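You operate a simulated robot arm through the tools that you are given. There is no shell and no other tool.

The job below is to be done with a simulated robot arm. You get a single attempt, and the scene is never put back.

TASK
Drain the waste tank to EMPTY through the drain socket, then park the hose coupling.
Fine: seat the coupling before the black drain lever opens, shut the lever before the coupling comes out; spill nothing.

It is judged by the outcome, as a careful person would: the job done as asked, and still so three seconds after it is handed in. It fails if anything else is knocked over, pushed out of place, dropped, spilled or broken.

THE ROBOT
A 7-joint arm with a two-finger parallel gripper, fixed in place. Base frame: the origin is on the floor under the middle of its stand, x ahead of it, y to its left, z up; the work surface is at about z = 800. Readings come in mm, degrees, newtons and seconds.
With the tool pointing down near the work surface it reaches from about 280 to 700 mm from the base axis. Its first joint turns from -166.0 to 166.0 degrees. Payload 1.57 kg.
The tool frame sits at the grasp point between the pads (the TCP): z along the fingers, y along the line on which they close. The tips reach 30 mm beyond it. The gripper opens to 80 mm. The fingers are 17 mm wide and 12 mm thick; the gripper's body (40 by 82 mm) begins 80 mm behind the TCP.
Orientation is that of the tool frame in the base frame, as [roll, pitch, yaw] about the fixed x, y, z axes, in that order (R = Rz(yaw) Ry(pitch) Rx(roll)). With the fingers straight down and closing along the base's y, the tool's x points along the base's -x, its y along +y and its z along -z.

THE INTERFACE
- The arm moves only by the tool servo_tool. Its argument "steps" is a list of rows, each a list of 6 numbers: the shift along the tool's x, y, z in units of 250 mm (1.0 is 250 mm), then the turn, a rotation vector about the tool's x, y, z in units of 45 degrees (1.0 is 45 degrees). In form: [[tx, ty, tz, wx, wy, wz], ...]. A call has 1 to 20 rows; each row is the pose to reach, as a shift and turn from the pose commanded when the call began, along the tool's axes at that moment. "grip" is the opening, from 0 (shut) to 1 (fully open), set as the call begins (left out, the last holds). A call with a number of a shift or a turn outside -1 to 1 is refused whole. Each row takes 0.2 s and may step no farther than 50 mm and 8.6 degrees from the row before; otherwise, or with a gripper value out of range, the whole call is refused. Where a pose cannot be reached the arm comes as near as it can. A force on the tool above 40 N (or 10 N above the force at the start of the call, whichever is more), or a blocked arm, ends the call early, and 0.2 s more pass. The fingers move at their own pace (about 72 mm/s each) and stop on an object; they squeeze with about 38 N. The grip force told is the motor's: it shows also when the fingers shut on nothing. Time passes only in rows, and 0.2 s behind the last, so rows that repeat a pose let the fingers close. The reply holds the time, the measured pose of the TCP, the force on the tool along the base axes, the opening and the grip force, in the units named above and with some noise, with the torque about the TCP (base axes, N m) and any sound that the robot's microphone picked up.
- Cameras (640 x 400 px; columns grow to the right, rows downward): "scene" is fixed at [215.6, 653.8, 1364.6]; the picture's right is [-0.93, -0.37, 0.00], its down [-0.23, 0.57, -0.79] and it looks along [0.29, -0.73, -0.62] (base axes); focal length 323 px, centre (320, 200). "wrist" rides on the gripper at [72, -7, -122] in the tool frame; the picture's right is [0.09, 1.00, 0.00], its down [-0.84, 0.08, -0.54] and it looks along [-0.54, 0.05, 0.84] (tool axes); focal length 238 px, centre (320, 200). There is no depth. A picture from a camera that has moved, and an enlarged one, comes with that camera's place and axes in the base frame and with its lens. The place of the scene camera against the robot may be out by one fixed shift of up to 12 mm in any direction.
- camera(camera): a new picture of that camera. It takes no simulated time.
- slide_trunk(by): slides the trunk up (or, below 0, down) by that many mm; the arm rides with it, the base frame stays. It gives what a move gives, with no picture.
- inspect(camera, box): a new picture of the part [left, top, right, bottom] of that camera's present view, enlarged. It takes no simulated time.
- job_done(): hands the job in; it is judged then, once.

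Nothing tells you positions but the pictures and the camera data. Unless the task says otherwise, let go and move clear before handing in.

The tools are called after "Request:" as name(argument=value, ...) on one line, values as JSON. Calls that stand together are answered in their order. servo_tool: Moves the arm, as the interface text tells. Its arguments: {"type":"object","properties":{"steps":{"type":"array","items":{"type":"array","items":{"type":"number"}}},"grip":{"type":"number"}},"required":["steps"]} The other tools are called the same way: slide_trunk (by) moves the trunk up or down; camera (camera) takes a picture; inspect (camera, box) takes an enlarged picture of a part of a camera's view; job_done () hands the job in.

At the start:

```text
time: 0.0
tcp_pos: [457.4, -150.3, 1045.9]
ee_rot: [179.9, -0.1, 180.0]
ft_force: [0.0, 0.3, -0.3]
torque: [-0.03, -0.03, 0.01]
finger_gap: 79.9
grip_force: 0.1
trunk travel left (down, up): [-375.0, 105.0]
```

scene: 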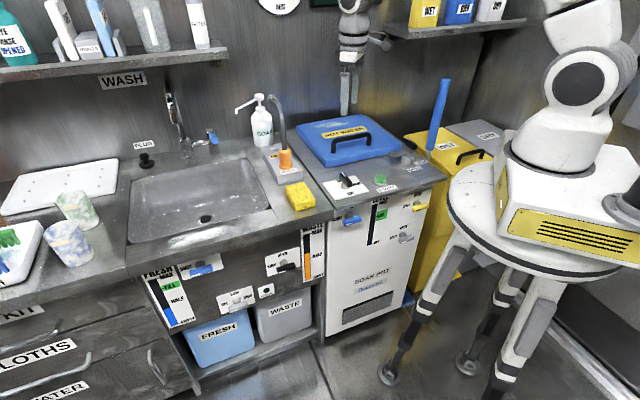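
wrist: 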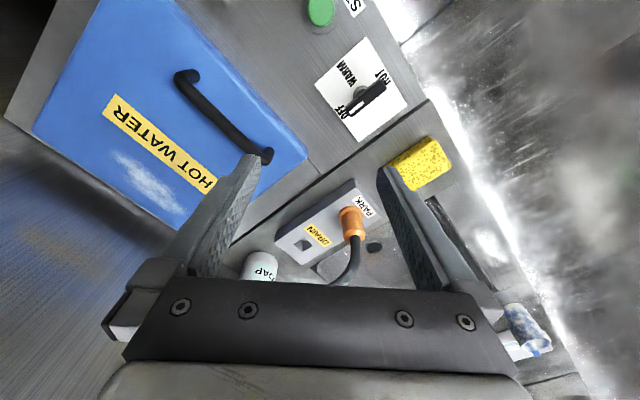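

I see a galley with a sink, a soak pot, and a block with PARK and DRAIN sockets; the orange coupling is on the hose, standing in the PARK socket. Front panels below the counter carry levers and gauges. I'll look closer before moving anything.

Request:
inspect(camera="scene", box=[220, 80, 340, 220])

Request:
inspect(camera="scene", box=[130, 210, 340, 350])

Request:
inspect(camera="scene", box=[320, 160, 450, 260])

Request:
inspect(camera="wrist", box=[240, 120, 480, 290])

```text
2.86 times, centred on (280, 150) of scene
camera zoom: at [215.6, 653.8, 1364.6], right [-0.93, -0.37, 0.0], down [-0.23, 0.57, -0.79], along [0.29, -0.73, -0.62], focal length 922 px, centre (434, 343)
```

zoom: 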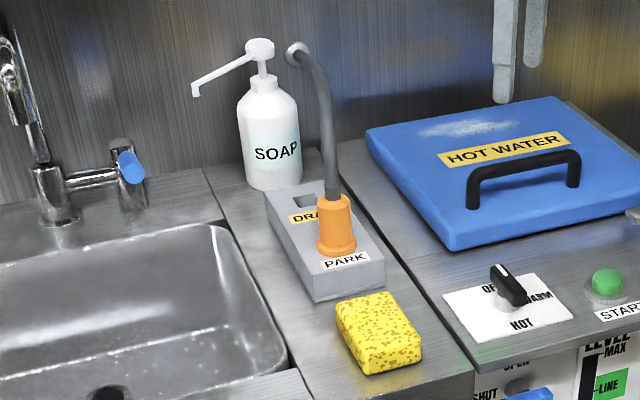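

```text
2.86 times, centred on (235, 280) of scene
camera zoom: at [215.6, 653.8, 1364.6], right [-0.93, -0.37, 0.0], down [-0.23, 0.57, -0.79], along [0.29, -0.73, -0.62], focal length 922 px, centre (563, -29)
```

zoom: 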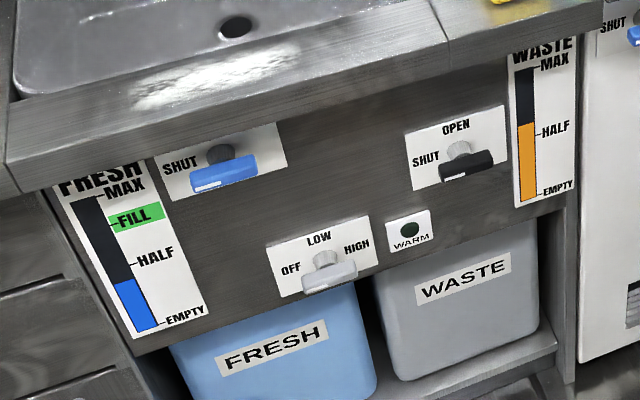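

```text
4.00 times, centred on (385, 210) of scene
camera zoom: at [215.6, 653.8, 1364.6], right [-0.93, -0.37, 0.0], down [-0.23, 0.57, -0.79], along [0.29, -0.73, -0.62], focal length 1292 px, centre (60, 160)
```

zoom: 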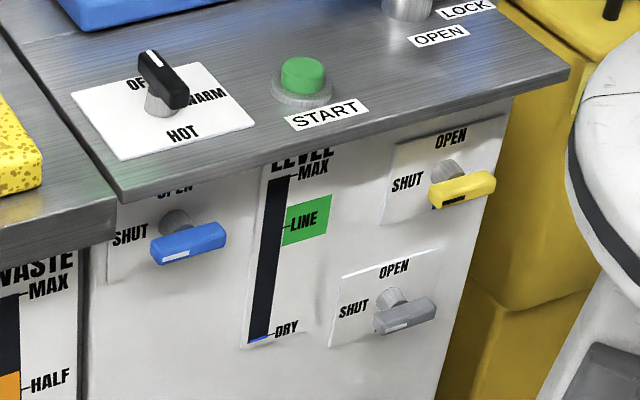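

```text
2.35 times, centred on (360, 205) of wrist
camera zoom: at [386.9, -156.6, 1168.6], right [-0.09, 1.0, 0.0], down [0.84, 0.08, 0.54], along [0.54, 0.05, -0.84], focal length 561 px, centre (226, 188)
```

zoom: 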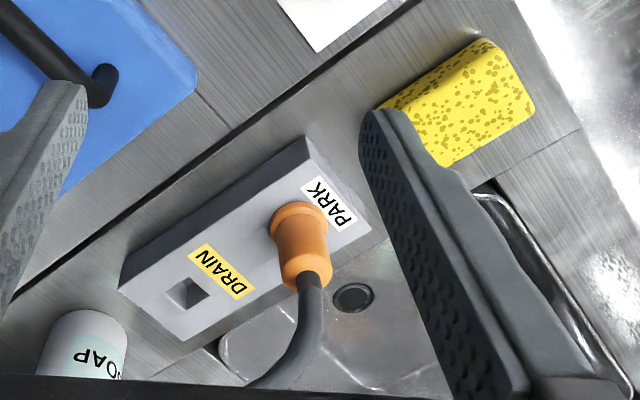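

The coupling stands in PARK (front end of the block) near (615,-78), and DRAIN is nearer the wall at about (700,-160). The black waste lever is on the front panel near (530,110,640). I'll zoom in further on the lever, gauge and block.

Request:
inspect(camera="scene", box=[256, 225, 328, 270])

Request:
inspect(camera="scene", box=[250, 90, 330, 190])

Request:
inspect(camera="wrist", box=[270, 170, 390, 260])

```text
8.89 times, centred on (292, 248) of scene
camera zoom: at [215.6, 653.8, 1364.6], right [-0.93, -0.37, 0.0], down [-0.23, 0.57, -0.79], along [0.29, -0.73, -0.62], focal length 2870 px, centre (569, -222)
```

zoom: 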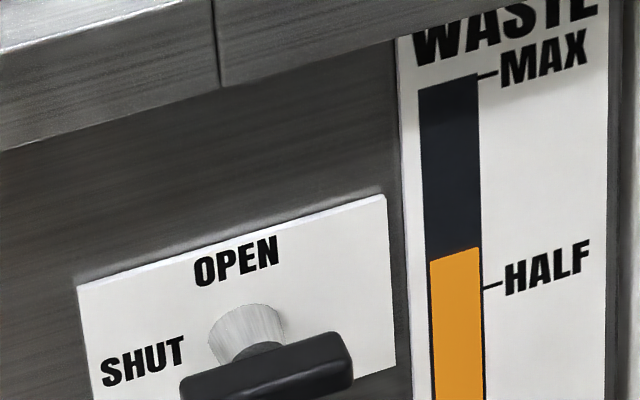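

```text
4.00 times, centred on (290, 140) of scene
camera zoom: at [215.6, 653.8, 1364.6], right [-0.93, -0.37, 0.0], down [-0.23, 0.57, -0.79], along [0.29, -0.73, -0.62], focal length 1292 px, centre (440, 440)
```

zoom: 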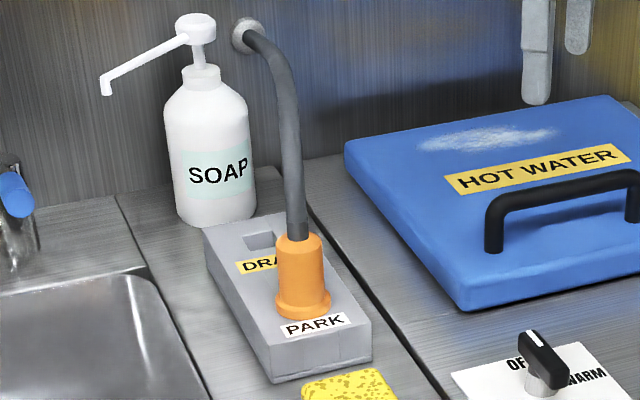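

```text
4.44 times, centred on (330, 215) of wrist
camera zoom: at [386.9, -156.6, 1168.6], right [-0.09, 1.0, 0.0], down [0.84, 0.08, 0.54], along [0.54, 0.05, -0.84], focal length 1059 px, centre (276, 133)
```

zoom: 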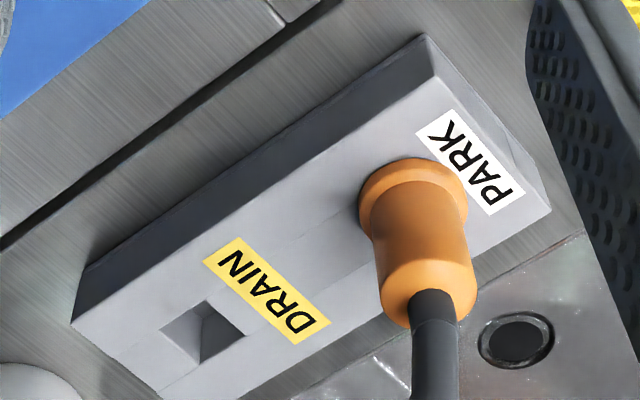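

The layout is clear: the counter runs at 45°, the block's axis points toward the wall along (1,-1), and the waste lever is at SHUT with the gauge just above HALF. I'll first turn the gripper to face the wall direction, high above everything.

Request:
servo_tool(steps=[[-0.04, 0.08, 0, 0, 0, 0.1667], [-0.08, 0.16, 0, 0, 0, 0.3333], [-0.12, 0.24, 0, 0, 0, 0.5], [-0.16, 0.33, 0, 0, 0, 0.6667], [-0.2, 0.42, 0, 0, 0, 0.8333], [-0.24, 0.504, 0, 0, 0, 1.0]], grip=1)

```text
time: 1.4
tcp_pos: [517.0, -23.5, 1047.7]
ee_rot: [-180.0, 0.0, 135.0]
ft_force: [-1.0, 0.4, -0.1]
torque: [-0.03, -0.01, 0.03]
finger_gap: 79.9
grip_force: 0.0
trunk travel left (down, up): [-375.0, 105.0]
```

Request:
servo_tool(steps=[[0, 0, 0, 0, -0.1667, 0], [0, 0, 0, 0, -0.3333, 0], [0, 0, 0, 0, -0.5, 0], [0, 0, 0, 0, -0.6667, 0], [0, 0, 0, 0, -0.8333, 0], [0, 0, 0, 0, -1.0, 0]])

Request:
camera(camera="wrist")

Request:
camera(camera="scene")

```text
time: 2.8
tcp_pos: [518.8, -24.4, 1047.3]
ee_rot: [179.8, 45.1, 134.9]
ft_force: [-0.4, -0.3, -0.2]
torque: [0.0, -0.02, -0.01]
finger_gap: 79.7
grip_force: 0.2
trunk travel left (down, up): [-375.0, 105.0]
```

```text
taken
camera wrist: at [417.4, 68.1, 1082.4], right [0.66, 0.75, -0.06], down [0.2, -0.09, 0.98], along [0.73, -0.65, -0.21], focal length 238 px, centre (320, 200)
```

wrist: 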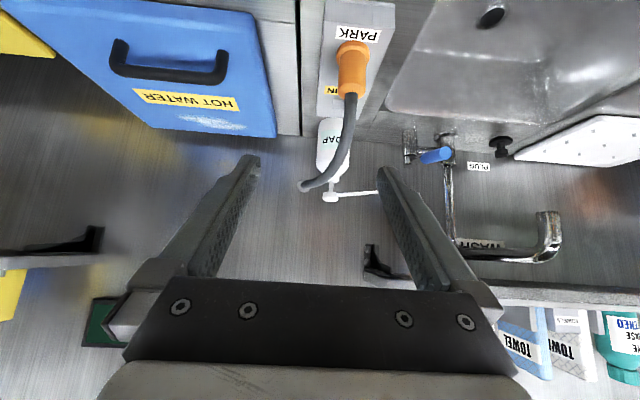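

```text
taken
```

scene: 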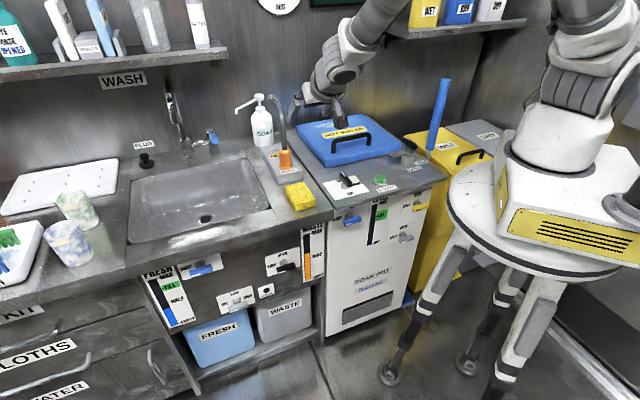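

The gripper is tilted 45° toward the wall, and the wrist view (upside down) shows the coupling, block and hose. I'll zoom in to triangulate the coupling and the sockets.

Request:
inspect(camera="wrist", box=[290, 0, 420, 130])

Request:
inspect(camera="scene", box=[225, 80, 345, 220])

```text
3.08 times, centred on (355, 65) of wrist
camera zoom: at [417.4, 68.1, 1082.4], right [0.66, 0.75, -0.06], down [0.2, -0.09, 0.98], along [0.73, -0.65, -0.21], focal length 733 px, centre (212, 615)
```

zoom: 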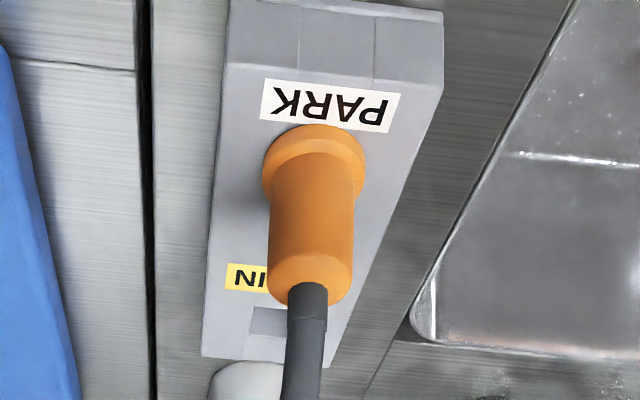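

```text
2.86 times, centred on (285, 150) of scene
camera zoom: at [215.6, 653.8, 1364.6], right [-0.93, -0.37, 0.0], down [-0.23, 0.57, -0.79], along [0.29, -0.73, -0.62], focal length 922 px, centre (420, 343)
```

zoom: 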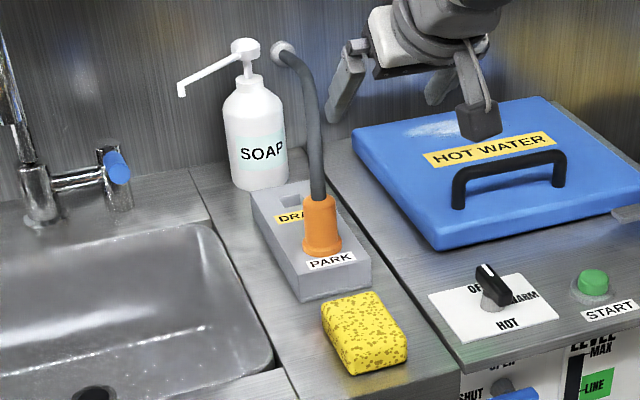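

Triangulation gives the coupling axis at about (627.6,-81.2) with its top near z 888. The block top is about z 833.5, and DRAIN sits 110 mm further along (1,-1). Next I move to a pre-grasp pose in front of the coupling.

Request:
servo_tool(steps=[[0.0425, 0.037, 0.098, 0, 0, 0], [0.085, 0.0735, 0.196, 0, 0, 0], [0.1275, 0.11, 0.294, 0, 0, 0], [0.17, 0.147, 0.392, 0, 0, 0], [0.17, 0.147, 0.392, 0, 0, 0]])

Request:
camera(camera="wrist")

Request:
inspect(camera="scene", box=[225, 80, 345, 220])

```text
time: 4.0
tcp_pos: [572.0, -26.2, 945.3]
ee_rot: [-180.0, 45.0, 135.0]
ft_force: [-0.1, -0.3, 0.5]
torque: [-0.02, 0.01, 0.01]
finger_gap: 80.1
grip_force: 0.1
trunk travel left (down, up): [-375.0, 105.0]
```

```text
taken
camera wrist: at [471.3, 66.3, 982.0], right [0.66, 0.75, -0.07], down [0.2, -0.09, 0.97], along [0.73, -0.65, -0.21], focal length 238 px, centre (320, 200)
```

wrist: 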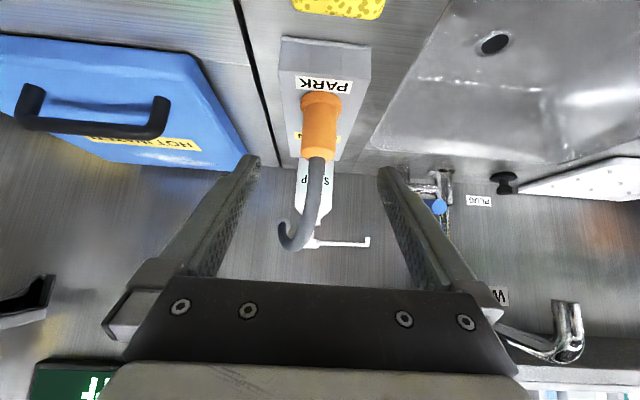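

```text
2.86 times, centred on (285, 150) of scene
camera zoom: at [215.6, 653.8, 1364.6], right [-0.93, -0.37, 0.0], down [-0.23, 0.57, -0.79], along [0.29, -0.73, -0.62], focal length 922 px, centre (420, 343)
```

zoom: 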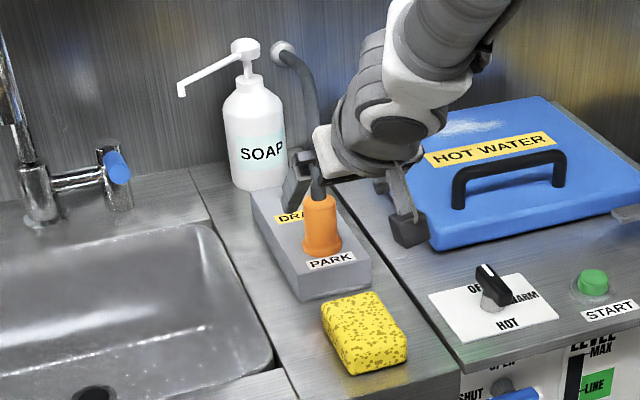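

Pre-grasp reached and the coupling lies between the fingers' lines. I'll zoom to refine its lateral position before closing in.

Request:
inspect(camera="wrist", box=[260, 30, 388, 190])

Request:
inspect(camera="wrist", box=[280, 80, 360, 170])

```text
2.50 times, centred on (324, 110) of wrist
camera zoom: at [471.3, 66.3, 982.0], right [0.66, 0.75, -0.07], down [0.2, -0.09, 0.97], along [0.73, -0.65, -0.21], focal length 596 px, centre (310, 425)
```

zoom: 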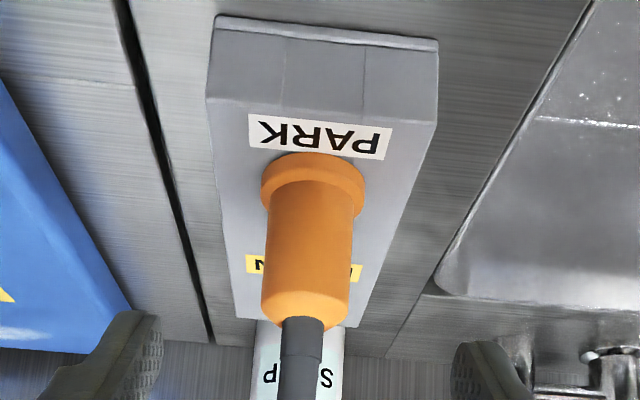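

```text
4.44 times, centred on (320, 125) of wrist
camera zoom: at [471.3, 66.3, 982.0], right [0.66, 0.75, -0.07], down [0.2, -0.09, 0.97], along [0.73, -0.65, -0.21], focal length 1059 px, centre (320, 533)
```

zoom: 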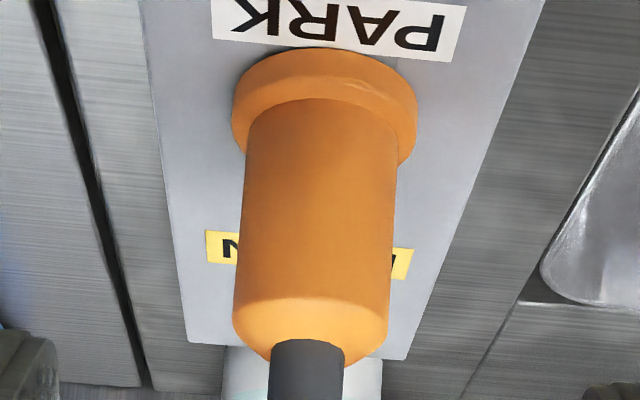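

The lateral alignment is within about 1 mm. I'll advance 110 mm along the tool axis so the open fingers straddle the coupling body.

Request:
servo_tool(steps=[[-0.002, 0, 0.088, 0, 0, 0], [-0.004, 0, 0.176, 0, 0, 0], [-0.006, 0, 0.264, 0, 0, 0], [-0.008, 0, 0.352, 0, 0, 0], [-0.009, 0, 0.4, 0, 0, 0], [-0.009, 0, 0.439, 0, 0, 0], [-0.009, 0, 0.439, 0, 0, 0]])

Request:
camera(camera="wrist")

Request:
inspect(camera="scene", box=[225, 80, 345, 220])

```text
time: 5.6
tcp_pos: [627.7, -83.1, 871.8]
ee_rot: [-180.0, 45.0, 135.1]
ft_force: [0.4, -0.3, -0.4]
torque: [0.0, 0.03, 0.01]
finger_gap: 80.1
grip_force: 0.1
trunk travel left (down, up): [-375.0, 105.0]
```

```text
taken
camera wrist: at [527.0, 9.9, 907.0], right [0.66, 0.75, -0.06], down [0.2, -0.09, 0.97], along [0.73, -0.65, -0.21], focal length 238 px, centre (320, 200)
```

wrist: 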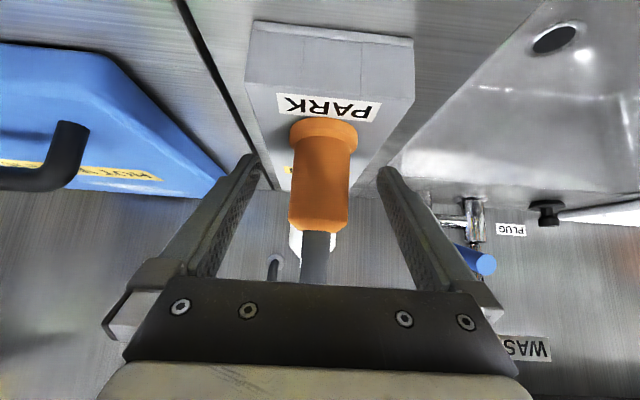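

```text
2.86 times, centred on (285, 150) of scene
camera zoom: at [215.6, 653.8, 1364.6], right [-0.93, -0.37, 0.0], down [-0.23, 0.57, -0.79], along [0.29, -0.73, -0.62], focal length 922 px, centre (420, 343)
```

zoom: 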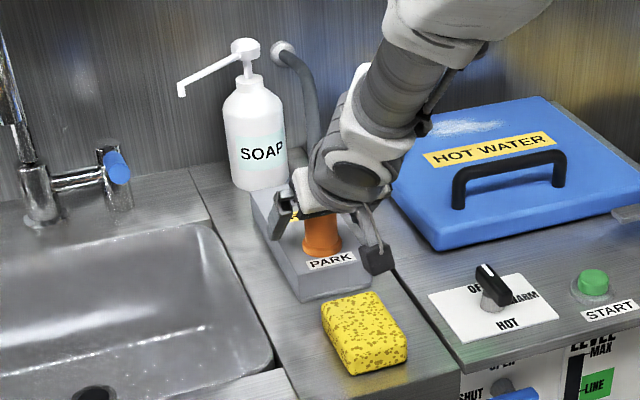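

The coupling body sits centred between the pads. I'll close the gripper on it.

Request:
servo_tool(steps=[[0, 0, 0, 0, 0, 0], [0, 0, 0, 0, 0, 0], [0, 0, 0, 0, 0, 0], [0, 0, 0, 0, 0, 0], [0, 0, 0, 0, 0, 0]], grip=0)

Request:
camera(camera="wrist")

```text
time: 6.8
tcp_pos: [626.6, -82.7, 871.5]
ee_rot: [180.0, 45.0, 134.9]
ft_force: [0.4, 0.4, -0.4]
torque: [-0.05, 0.02, 0.02]
finger_gap: 32.4
grip_force: 38.1
trunk travel left (down, up): [-375.0, 105.0]
```

```text
taken
camera wrist: at [526.8, 9.9, 907.1], right [0.66, 0.75, -0.07], down [0.2, -0.09, 0.97], along [0.73, -0.65, -0.21], focal length 238 px, centre (320, 200)
```

wrist: 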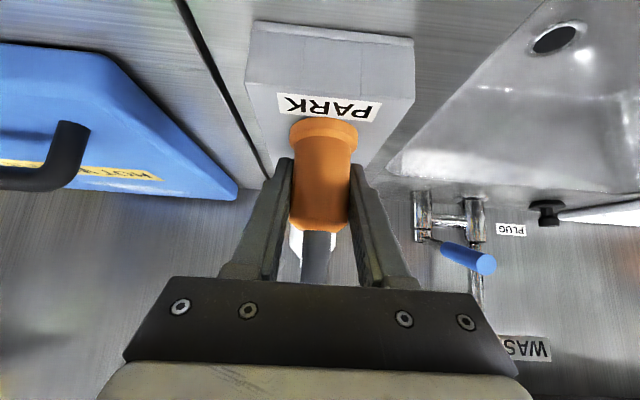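

Grip holds at a 32.4 mm gap with 38 N. I'll lift straight up in small steps and watch the force.

Request:
servo_tool(steps=[[-0.0141, 0, -0.0141, 0, 0, 0], [-0.0283, 0, -0.0283, 0, 0, 0], [-0.0424, 0, -0.0424, 0, 0, 0], [-0.0566, 0, -0.0566, 0, 0, 0], [-0.0566, 0, -0.0566, 0, 0, 0]])

Request:
camera(camera="wrist")

Request:
inspect(camera="scene", box=[225, 80, 345, 220])

```text
time: 8.0
tcp_pos: [626.5, -82.5, 892.5]
ee_rot: [-180.0, 45.0, 134.9]
ft_force: [0.5, -0.7, -1.1]
torque: [0.01, 0.02, 0.01]
finger_gap: 32.6
grip_force: 37.4
trunk travel left (down, up): [-375.0, 105.0]
```

```text
taken
camera wrist: at [527.2, 10.6, 927.5], right [0.66, 0.75, -0.07], down [0.2, -0.09, 0.97], along [0.73, -0.65, -0.21], focal length 238 px, centre (320, 200)
```

wrist: 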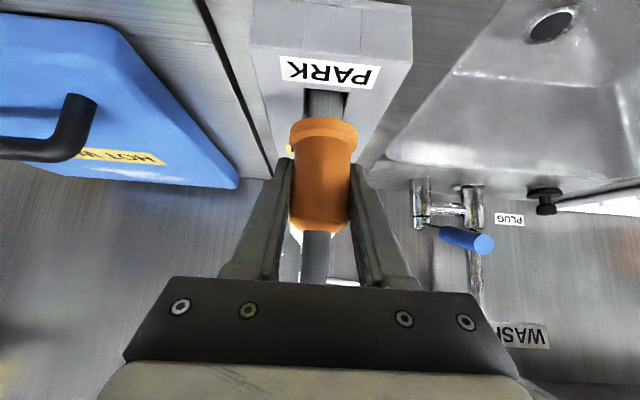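

```text
2.86 times, centred on (285, 150) of scene
camera zoom: at [215.6, 653.8, 1364.6], right [-0.93, -0.37, 0.0], down [-0.23, 0.57, -0.79], along [0.29, -0.73, -0.62], focal length 922 px, centre (420, 343)
```

zoom: 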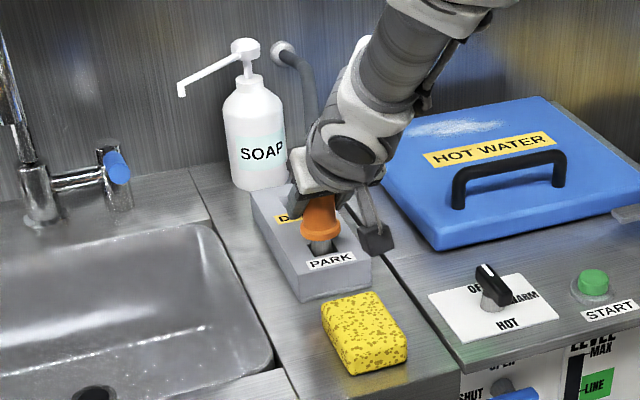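

The coupling comes up cleanly with its grey spigot still partly in the PARK hole. I'll lift another 25 mm to clear it.

Request:
servo_tool(steps=[[-0.0141, 0, -0.0141, 0, 0, 0], [-0.0283, 0, -0.0283, 0, 0, 0], [-0.0424, 0, -0.0424, 0, 0, 0], [-0.0566, 0, -0.0566, 0, 0, 0], [-0.0707, 0, -0.0707, 0, 0, 0], [-0.0707, 0, -0.0707, 0, 0, 0]])

Request:
camera(camera="wrist")

Request:
inspect(camera="scene", box=[245, 110, 315, 190])

Request:
inspect(camera="wrist", box=[250, 0, 410, 140])

```text
time: 9.4
tcp_pos: [626.7, -82.3, 916.1]
ee_rot: [180.0, 45.1, 135.0]
ft_force: [0.3, 0.3, -1.1]
torque: [-0.03, -0.02, 0.01]
finger_gap: 32.9
grip_force: 37.5
trunk travel left (down, up): [-375.0, 105.0]
```

```text
taken
camera wrist: at [526.5, 10.2, 952.2], right [0.66, 0.75, -0.07], down [0.2, -0.09, 0.97], along [0.73, -0.65, -0.21], focal length 238 px, centre (320, 200)
```

wrist: 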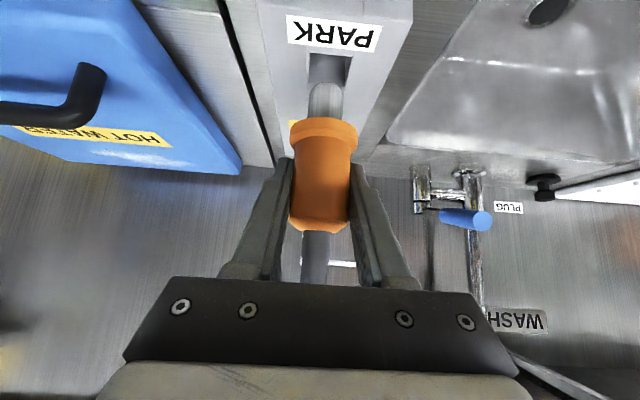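

```text
5.00 times, centred on (280, 150) of scene
camera zoom: at [215.6, 653.8, 1364.6], right [-0.93, -0.37, 0.0], down [-0.23, 0.57, -0.79], along [0.29, -0.73, -0.62], focal length 1614 px, centre (520, 450)
```

zoom: 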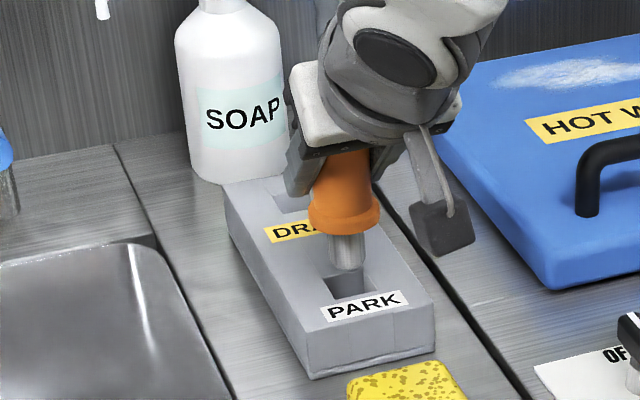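

```text
2.86 times, centred on (330, 70) of wrist
camera zoom: at [526.5, 10.2, 952.2], right [0.66, 0.75, -0.07], down [0.2, -0.09, 0.97], along [0.73, -0.65, -0.21], focal length 681 px, centre (291, 571)
```

zoom: 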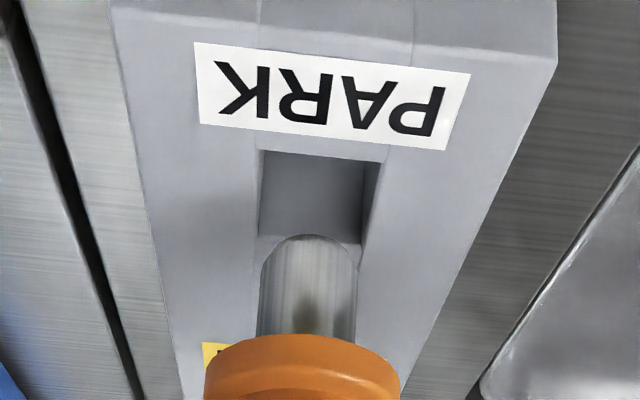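

The spigot is round with a rounded tip, about 29 mm long, and now clear of the square PARK hole. I'll shift sideways to the left so the wrist camera can see both sockets and measure the offset precisely.

Request:
servo_tool(steps=[[-0.02, 0.06, -0.02, 0, 0, 0], [-0.03, 0.13, -0.03, 0, 0, 0], [-0.04, 0.2, -0.04, 0, 0, 0], [-0.04, 0.26, -0.04, 0, 0, 0], [-0.04, 0.26, -0.04, 0, 0, 0]])

Request:
camera(camera="wrist")

Request:
inspect(camera="wrist", box=[180, 20, 320, 160])

Request:
inspect(camera="scene", box=[245, 110, 315, 190])

```text
time: 10.6
tcp_pos: [673.9, -36.3, 928.9]
ee_rot: [179.9, 45.0, 135.0]
ft_force: [0.2, -0.8, -0.6]
torque: [0.01, 0.0, -0.01]
finger_gap: 32.9
grip_force: 37.7
trunk travel left (down, up): [-375.0, 105.0]
```

```text
taken
camera wrist: at [574.0, 56.9, 965.0], right [0.66, 0.75, -0.07], down [0.2, -0.09, 0.97], along [0.73, -0.65, -0.21], focal length 238 px, centre (320, 200)
```

wrist: 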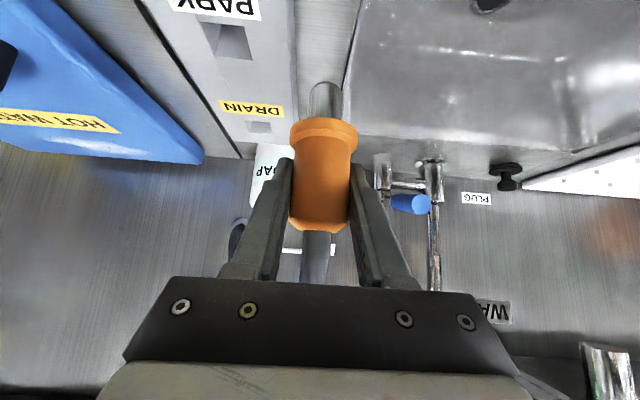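

```text
2.86 times, centred on (250, 90) of wrist
camera zoom: at [574.0, 56.9, 965.0], right [0.66, 0.75, -0.07], down [0.2, -0.09, 0.97], along [0.73, -0.65, -0.21], focal length 681 px, centre (520, 514)
```

zoom: 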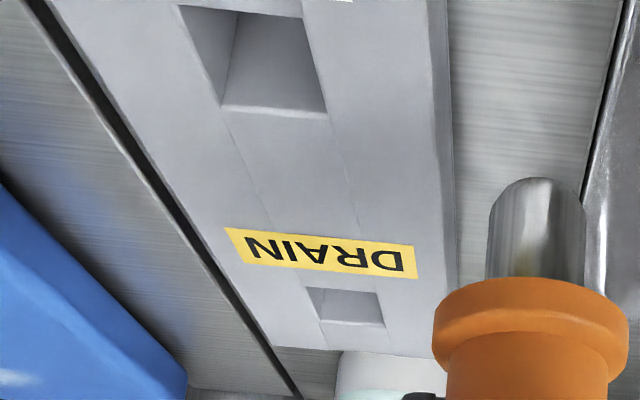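

```text
5.00 times, centred on (280, 150) of scene
camera zoom: at [215.6, 653.8, 1364.6], right [-0.93, -0.37, 0.0], down [-0.23, 0.57, -0.79], along [0.29, -0.73, -0.62], focal length 1614 px, centre (520, 450)
```

zoom: 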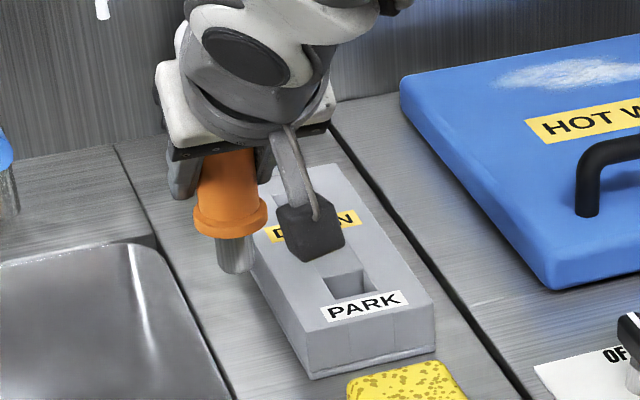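

Both sockets are measured: PARK centre at h≈502, DRAIN at h≈614 along the block axis with the same lateral position, and about 2 mm of clearance per side. I'll carry the coupling over to above DRAIN, still raised.

Request:
servo_tool(steps=[[-0.052, -0.043, 0.052, 0, 0, 0], [-0.105, -0.086, 0.105, 0, 0, 0], [-0.157, -0.13, 0.157, 0, 0, 0], [-0.21, -0.173, 0.21, 0, 0, 0], [-0.262, -0.216, 0.262, 0, 0, 0], [-0.3148, -0.259, 0.3148, 0, 0, 0], [-0.3148, -0.259, 0.3148, 0, 0, 0]])

Request:
camera(camera="wrist")

Request:
inspect(camera="scene", box=[225, 80, 345, 220])

```text
time: 12.2
tcp_pos: [706.9, -162.9, 929.6]
ee_rot: [-180.0, 45.0, 135.0]
ft_force: [-0.4, 0.1, -1.3]
torque: [0.02, 0.03, 0.01]
finger_gap: 33.0
grip_force: 37.3
trunk travel left (down, up): [-375.0, 105.0]
```

```text
taken
camera wrist: at [606.3, -69.4, 964.4], right [0.66, 0.75, -0.07], down [0.2, -0.09, 0.97], along [0.73, -0.65, -0.21], focal length 238 px, centre (320, 200)
```

wrist: 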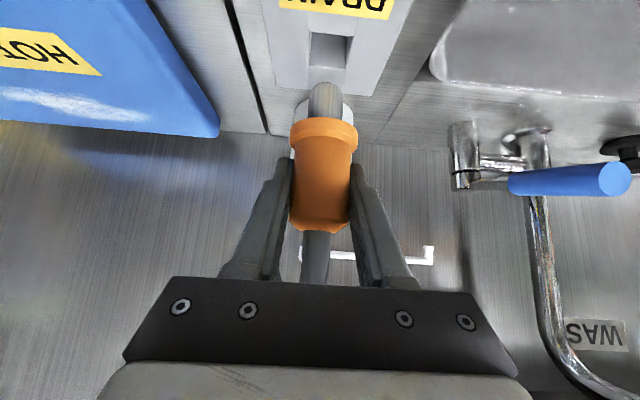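

```text
2.86 times, centred on (285, 150) of scene
camera zoom: at [215.6, 653.8, 1364.6], right [-0.93, -0.37, 0.0], down [-0.23, 0.57, -0.79], along [0.29, -0.73, -0.62], focal length 922 px, centre (420, 343)
```

zoom: 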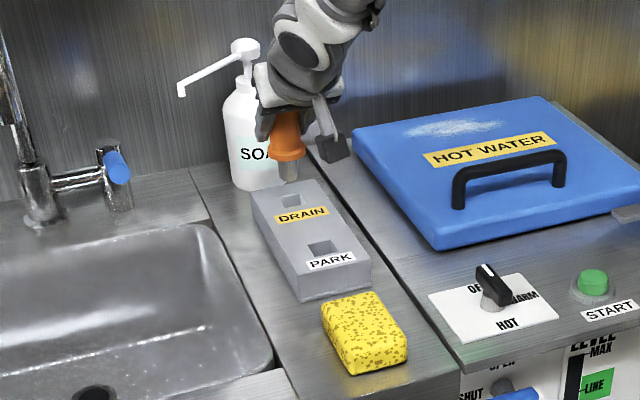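

The coupling is above DRAIN at 59 mm lift. I'll drop to the 45 mm lift so the hole-versus-spigot view can be compared pixel for pixel with the PARK view.

Request:
servo_tool(steps=[[0.02, 0, 0.02, 0, 0, 0], [0.04, 0, 0.04, 0, 0, 0], [0.04, 0, 0.04, 0, 0, 0]])

Request:
inspect(camera="wrist", box=[250, 0, 410, 140])

Request:
inspect(camera="scene", box=[245, 110, 315, 190])

```text
time: 13.0
tcp_pos: [706.6, -161.6, 915.0]
ee_rot: [180.0, 44.9, 135.0]
ft_force: [-0.3, 0.3, -0.7]
torque: [0.0, 0.04, -0.04]
finger_gap: 32.8
grip_force: 38.0
trunk travel left (down, up): [-375.0, 105.0]
```

```text
2.86 times, centred on (330, 70) of wrist
camera zoom: at [606.1, -68.8, 950.3], right [0.66, 0.75, -0.07], down [0.2, -0.09, 0.97], along [0.73, -0.65, -0.21], focal length 681 px, centre (291, 571)
```

zoom: 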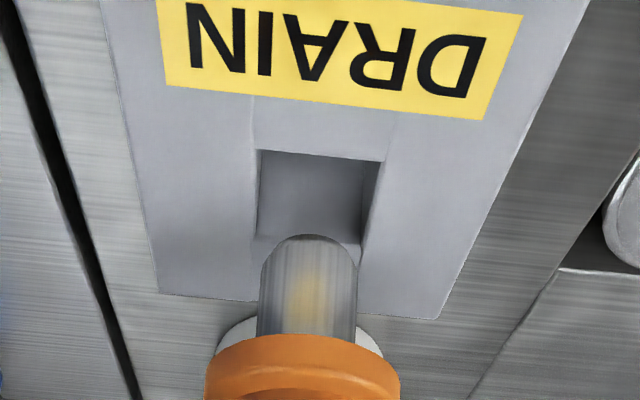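

```text
5.00 times, centred on (280, 150) of scene
camera zoom: at [215.6, 653.8, 1364.6], right [-0.93, -0.37, 0.0], down [-0.23, 0.57, -0.79], along [0.29, -0.73, -0.62], focal length 1614 px, centre (520, 450)
```

zoom: 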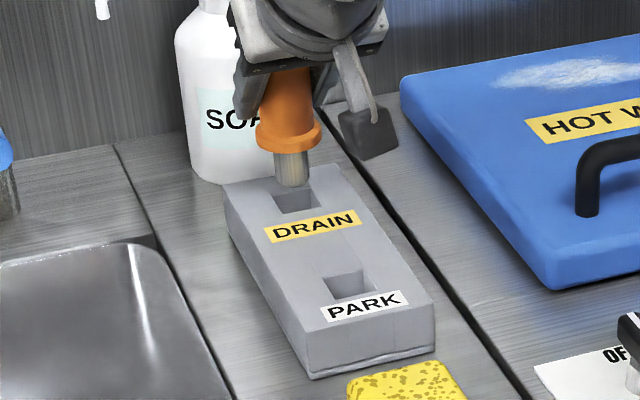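

The DRAIN view matches the PARK view within 0.7 mm. I'll make a 0.5 mm lateral correction and lower slowly to start the spigot into the hole.

Request:
servo_tool(steps=[[0.0141, -0.002, 0.0141, 0, 0, 0], [0.0283, -0.002, 0.0283, 0, 0, 0], [0.0424, -0.002, 0.0424, 0, 0, 0], [0.0566, -0.002, 0.0566, 0, 0, 0], [0.0636, -0.002, 0.0636, 0, 0, 0], [0.0636, -0.002, 0.0636, 0, 0, 0]])

Request:
inspect(camera="wrist", box=[250, 0, 410, 140])

Request:
inspect(camera="scene", box=[245, 110, 315, 190])

```text
time: 14.4
tcp_pos: [705.9, -160.4, 893.3]
ee_rot: [-179.9, 45.0, 135.0]
ft_force: [-0.3, 0.8, -0.1]
torque: [0.0, -0.01, 0.03]
finger_gap: 32.8
grip_force: 38.1
trunk travel left (down, up): [-375.0, 105.0]
```

```text
2.86 times, centred on (330, 70) of wrist
camera zoom: at [605.4, -68.6, 929.2], right [0.66, 0.75, -0.06], down [0.2, -0.09, 0.97], along [0.73, -0.65, -0.21], focal length 681 px, centre (291, 571)
```

zoom: 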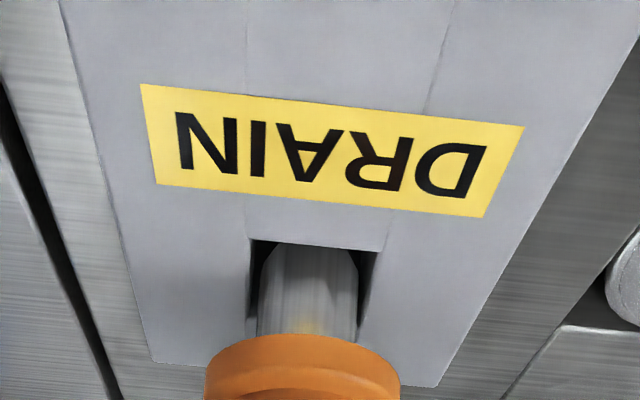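

```text
5.00 times, centred on (280, 150) of scene
camera zoom: at [215.6, 653.8, 1364.6], right [-0.93, -0.37, 0.0], down [-0.23, 0.57, -0.79], along [0.29, -0.73, -0.62], focal length 1614 px, centre (520, 450)
```

zoom: 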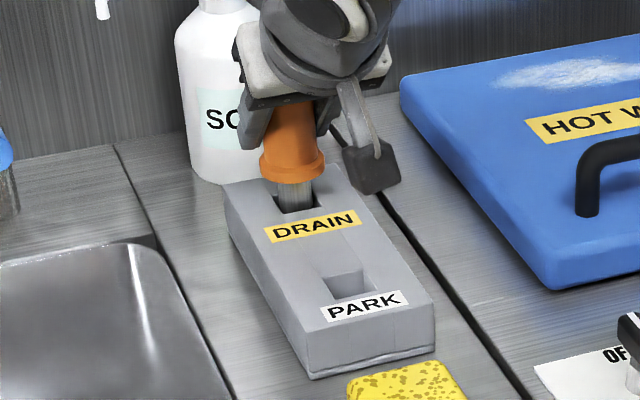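

The spigot is entering the DRAIN hole with no contact force. I'll lower the remaining 22.5 mm until the flange seats.

Request:
servo_tool(steps=[[0.0141, 0, 0.0141, 0, 0, 0], [0.0283, 0, 0.0283, 0, 0, 0], [0.0424, 0, 0.0424, 0, 0, 0], [0.0509, 0, 0.0509, 0, 0, 0], [0.058, 0, 0.058, 0, 0, 0], [0.0622, 0, 0.0622, 0, 0, 0], [0.0636, 0, 0.0636, 0, 0, 0], [0.0636, 0, 0.0636, 0, 0, 0]])

Request:
inspect(camera="wrist", box=[250, 40, 410, 180])

Request:
inspect(camera="scene", box=[245, 110, 315, 190])

```text
time: 16.2
tcp_pos: [705.7, -160.5, 871.1]
ee_rot: [180.0, 45.1, 135.0]
ft_force: [0.2, -0.3, 4.0]
torque: [0.0, 0.03, 0.01]
finger_gap: 32.7
grip_force: 37.9
trunk travel left (down, up): [-375.0, 105.0]
```

```text
2.86 times, centred on (330, 110) of wrist
camera zoom: at [605.1, -68.7, 907.0], right [0.66, 0.75, -0.06], down [0.2, -0.09, 0.98], along [0.73, -0.65, -0.21], focal length 681 px, centre (291, 457)
```

zoom: 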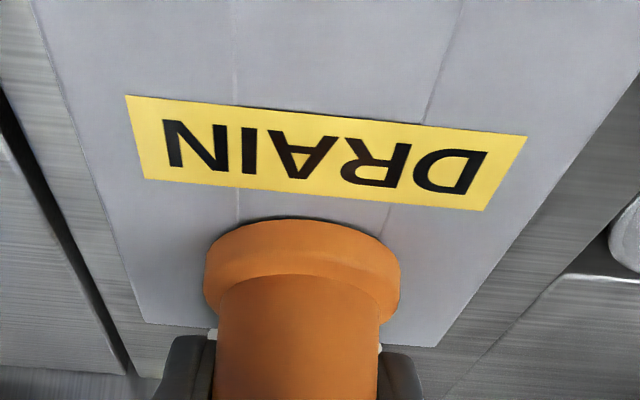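

```text
5.00 times, centred on (280, 150) of scene
camera zoom: at [215.6, 653.8, 1364.6], right [-0.93, -0.37, 0.0], down [-0.23, 0.57, -0.79], along [0.29, -0.73, -0.62], focal length 1614 px, centre (520, 450)
```

zoom: 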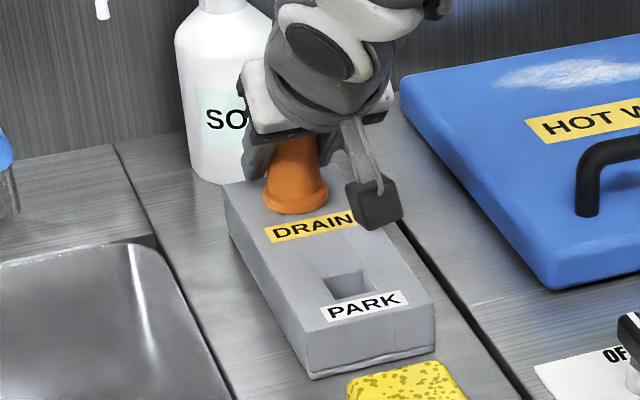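

The flange rests on the block with a 4 N contact force. I'll press about 1.5 mm more to make sure it is fully seated.

Request:
servo_tool(steps=[[0.0014, 0, 0.0014, 0, 0, 0], [0.0028, 0, 0.0028, 0, 0, 0], [0.0042, 0, 0.0042, 0, 0, 0], [0.0042, 0, 0.0042, 0, 0, 0]])

```text
time: 17.2
tcp_pos: [706.0, -159.9, 872.1]
ee_rot: [179.8, 45.2, 134.9]
ft_force: [-3.8, 1.1, 14.3]
torque: [0.14, 0.26, -0.02]
finger_gap: 32.7
grip_force: 38.0
trunk travel left (down, up): [-375.0, 105.0]
```

It is firmly seated with 14 N reaction. I'll relax the press, open the fingers, then back straight out along the tool axis.

Request:
servo_tool(steps=[[-0.0042, 0, -0.0042, 0, 0, 0], [-0.0042, 0, -0.0042, 0, 0, 0]])

Request:
servo_tool(steps=[[0, 0, 0, 0, 0, 0], [0, 0, 0, 0, 0, 0], [0, 0, 0, 0, 0, 0], [0, 0, 0, 0, 0, 0]], grip=1)

Request:
inspect(camera="wrist", box=[220, 40, 420, 240])

```text
time: 17.8
tcp_pos: [706.1, -160.6, 871.7]
ee_rot: [179.9, 45.1, 135.0]
ft_force: [3.0, -2.3, 8.9]
torque: [-0.13, -0.13, -0.02]
finger_gap: 32.6
grip_force: 38.0
trunk travel left (down, up): [-375.0, 105.0]
```

```text
time: 18.8
tcp_pos: [705.1, -161.6, 871.0]
ee_rot: [-180.0, 45.1, 134.9]
ft_force: [-0.4, -0.1, -0.1]
torque: [0.0, 0.0, 0.01]
finger_gap: 79.9
grip_force: 0.1
trunk travel left (down, up): [-375.0, 105.0]
```

```text
2.00 times, centred on (320, 140) of wrist
camera zoom: at [605.5, -68.4, 906.3], right [0.66, 0.75, -0.07], down [0.2, -0.09, 0.97], along [0.73, -0.65, -0.21], focal length 477 px, centre (320, 320)
```

zoom: 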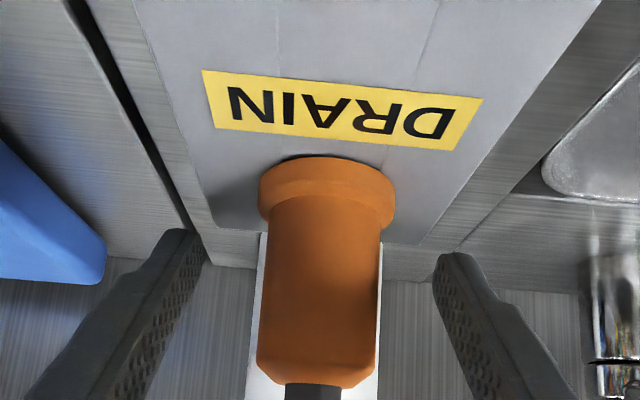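

Released and the coupling stands seated in DRAIN. Backing out along the tool axis by 150 mm.

Request:
servo_tool(steps=[[0, 0, -0.06, 0, 0, 0], [0, 0, -0.15, 0, 0, 0], [0, 0, -0.3, 0, 0, 0], [0, 0, -0.45, 0, 0, 0], [0, 0, -0.6, 0, 0, 0], [0, 0, -0.6, 0, 0, 0]])

Request:
camera(camera="wrist")

Request:
camera(camera="scene")

```text
time: 20.2
tcp_pos: [629.1, -86.8, 978.9]
ee_rot: [-180.0, 45.0, 135.0]
ft_force: [0.2, 0.2, -0.7]
torque: [-0.01, 0.0, -0.03]
finger_gap: 80.0
grip_force: 0.0
trunk travel left (down, up): [-375.0, 105.0]
```

```text
taken
camera wrist: at [529.4, 6.7, 1013.6], right [0.66, 0.75, -0.07], down [0.2, -0.09, 0.97], along [0.73, -0.66, -0.21], focal length 238 px, centre (320, 200)
```

wrist: 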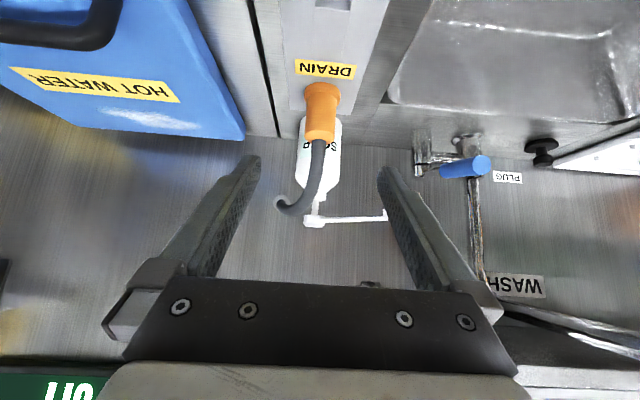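

```text
taken
```

scene: 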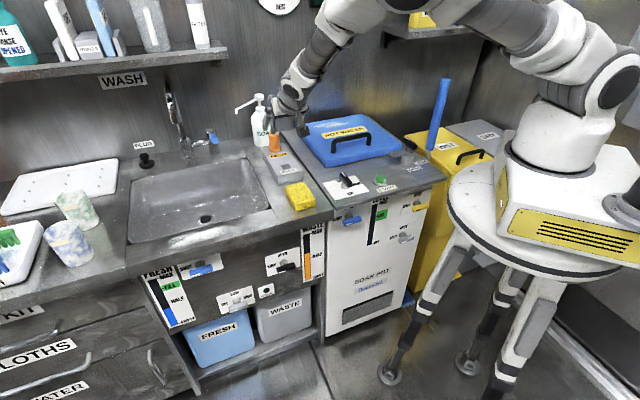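

The coupling stays seated in DRAIN. Next I withdraw the arm from over the counter, toward the front, before lowering the trunk to face the lever panel.

Request:
servo_tool(steps=[[0.107, 0.037, -0.107, 0, 0, 0], [0.214, 0.074, -0.214, 0, 0, 0], [0.321, 0.111, -0.321, 0, 0, 0], [0.428, 0.148, -0.428, 0, 0, 0], [0.535, 0.185, -0.535, 0, 0, 0], [0.642, 0.222, -0.642, 0, 0, 0], [0.749, 0.259, -0.749, 0, 0, 0], [0.856, 0.296, -0.856, 0, 0, 0], [0.962, 0.332, -0.962, 0, 0, 0], [0.962, 0.332, -0.962, 0, 0, 0]])

Request:
camera(camera="scene")

```text
time: 22.4
tcp_pos: [448.3, 211.5, 975.0]
ee_rot: [180.0, 45.1, 135.1]
ft_force: [0.4, 0.0, 0.4]
torque: [0.0, 0.01, 0.01]
finger_gap: 80.1
grip_force: 0.1
trunk travel left (down, up): [-375.0, 105.0]
```

```text
taken
```

scene: 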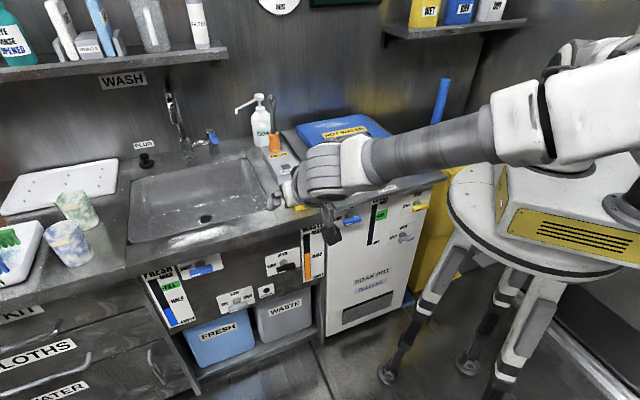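

The hand is now in front of the counter edge. I'll lower the trunk by 200 mm.

Request:
slide_trunk(by=-200)

Request:
camera(camera="scene")

Request:
camera(camera="wrist")

```text
time: 24.6
tcp_pos: [448.9, 211.8, 774.6]
ee_rot: [179.9, 45.0, 135.1]
ft_force: [-0.9, -0.8, 1.0]
torque: [0.0, -0.01, -0.01]
finger_gap: 80.0
grip_force: 0.1
trunk travel left (down, up): [-175.0, 305.0]
```

```text
taken
```

scene: 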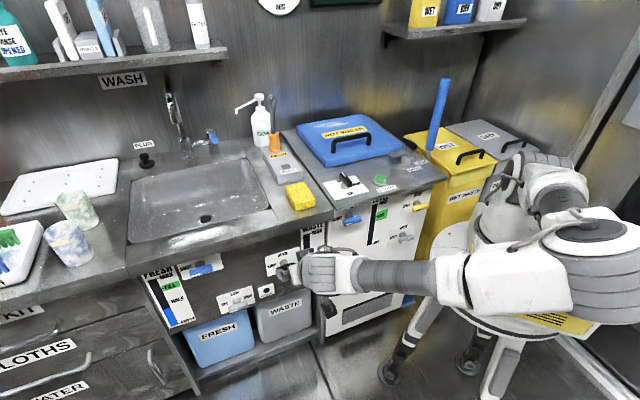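

```text
taken
camera wrist: at [348.2, 304.1, 810.4], right [0.66, 0.75, -0.07], down [0.2, -0.09, 0.97], along [0.73, -0.65, -0.21], focal length 238 px, centre (320, 200)
```

wrist: 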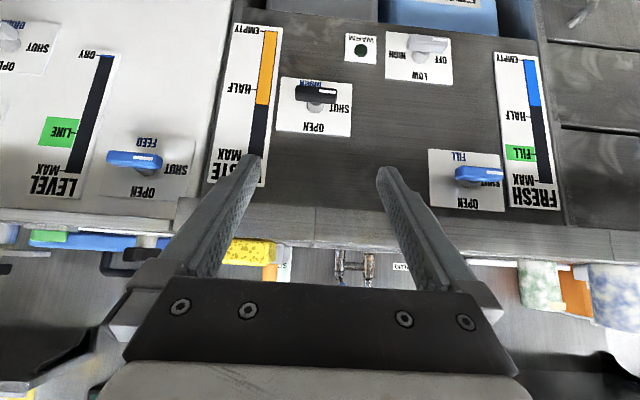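

The wrist camera sees the whole front panel (upside down). The black DRAIN lever points to SHUT. I'll zoom in for its exact geometry.

Request:
inspect(camera="wrist", box=[265, 65, 365, 145])

Request:
inspect(camera="wrist", box=[200, 20, 520, 220])

```text
5.00 times, centred on (315, 105) of wrist
camera zoom: at [348.2, 304.1, 810.4], right [0.66, 0.75, -0.07], down [0.2, -0.09, 0.97], along [0.73, -0.65, -0.21], focal length 1192 px, centre (345, 675)
```

zoom: 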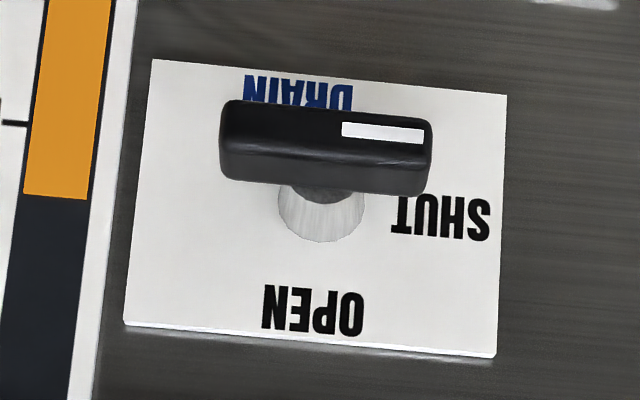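

```text
2.00 times, centred on (360, 120) of wrist
camera zoom: at [348.2, 304.1, 810.4], right [0.66, 0.75, -0.07], down [0.2, -0.09, 0.97], along [0.73, -0.65, -0.21], focal length 477 px, centre (240, 360)
```

zoom: 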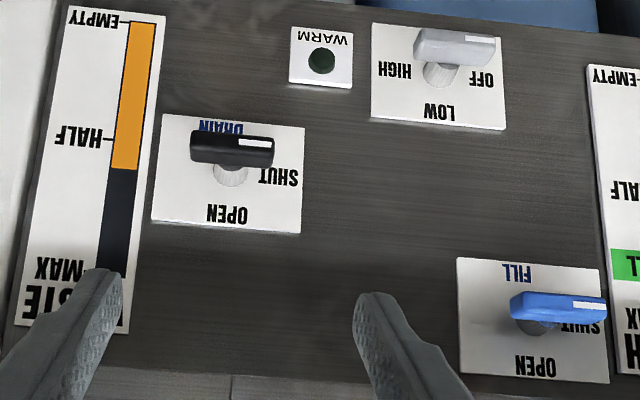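

The lever bar is about 60 mm long and 15 mm thick, around e≈461, h≈320, Z≈600. I'll level the tool to horizontal, facing the panel, and lower it.

Request:
servo_tool(steps=[[0.047, -0.003, 0.047, 0, -0.1667, 0], [0.094, -0.007, 0.094, 0, -0.3333, 0], [0.141, -0.01, 0.141, 0, -0.5, 0], [0.189, -0.014, 0.189, 0, -0.6667, 0], [0.236, -0.017, 0.236, 0, -0.8333, 0], [0.283, -0.02, 0.283, 0, -1.0, 0], [0.283, -0.02, 0.283, 0, -1.0, 0]])

Request:
camera(camera="wrist")

Request:
camera(camera="scene")

```text
time: 26.2
tcp_pos: [444.9, 209.6, 674.3]
ee_rot: [115.7, 89.8, 70.8]
ft_force: [0.3, 0.3, 0.3]
torque: [0.01, -0.01, -0.03]
finger_gap: 80.1
grip_force: 0.1
trunk travel left (down, up): [-175.0, 305.0]
```

```text
taken
camera wrist: at [355.2, 291.8, 603.0], right [0.7, 0.71, -0.09], down [-0.33, 0.44, 0.84], along [0.63, -0.56, 0.54], focal length 238 px, centre (320, 200)
```

wrist: 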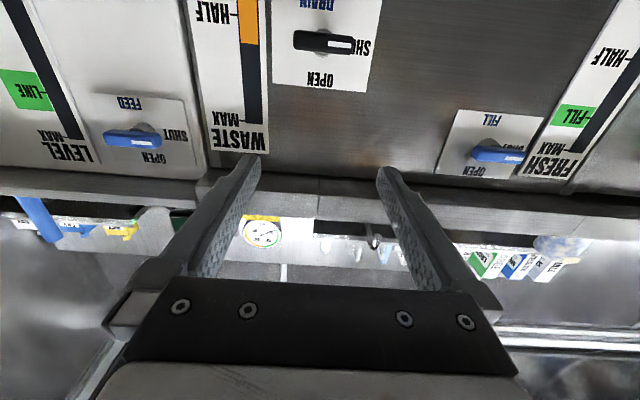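

```text
taken
```

scene: 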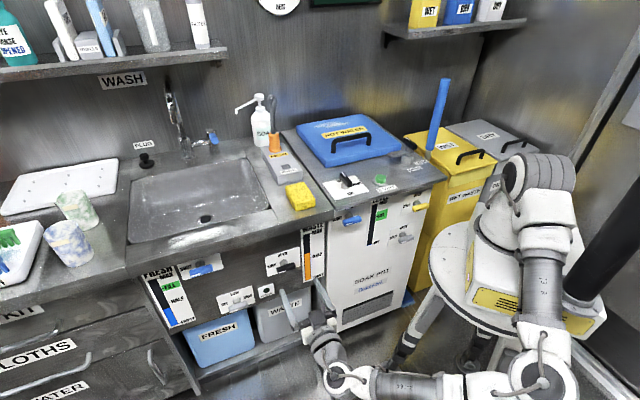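

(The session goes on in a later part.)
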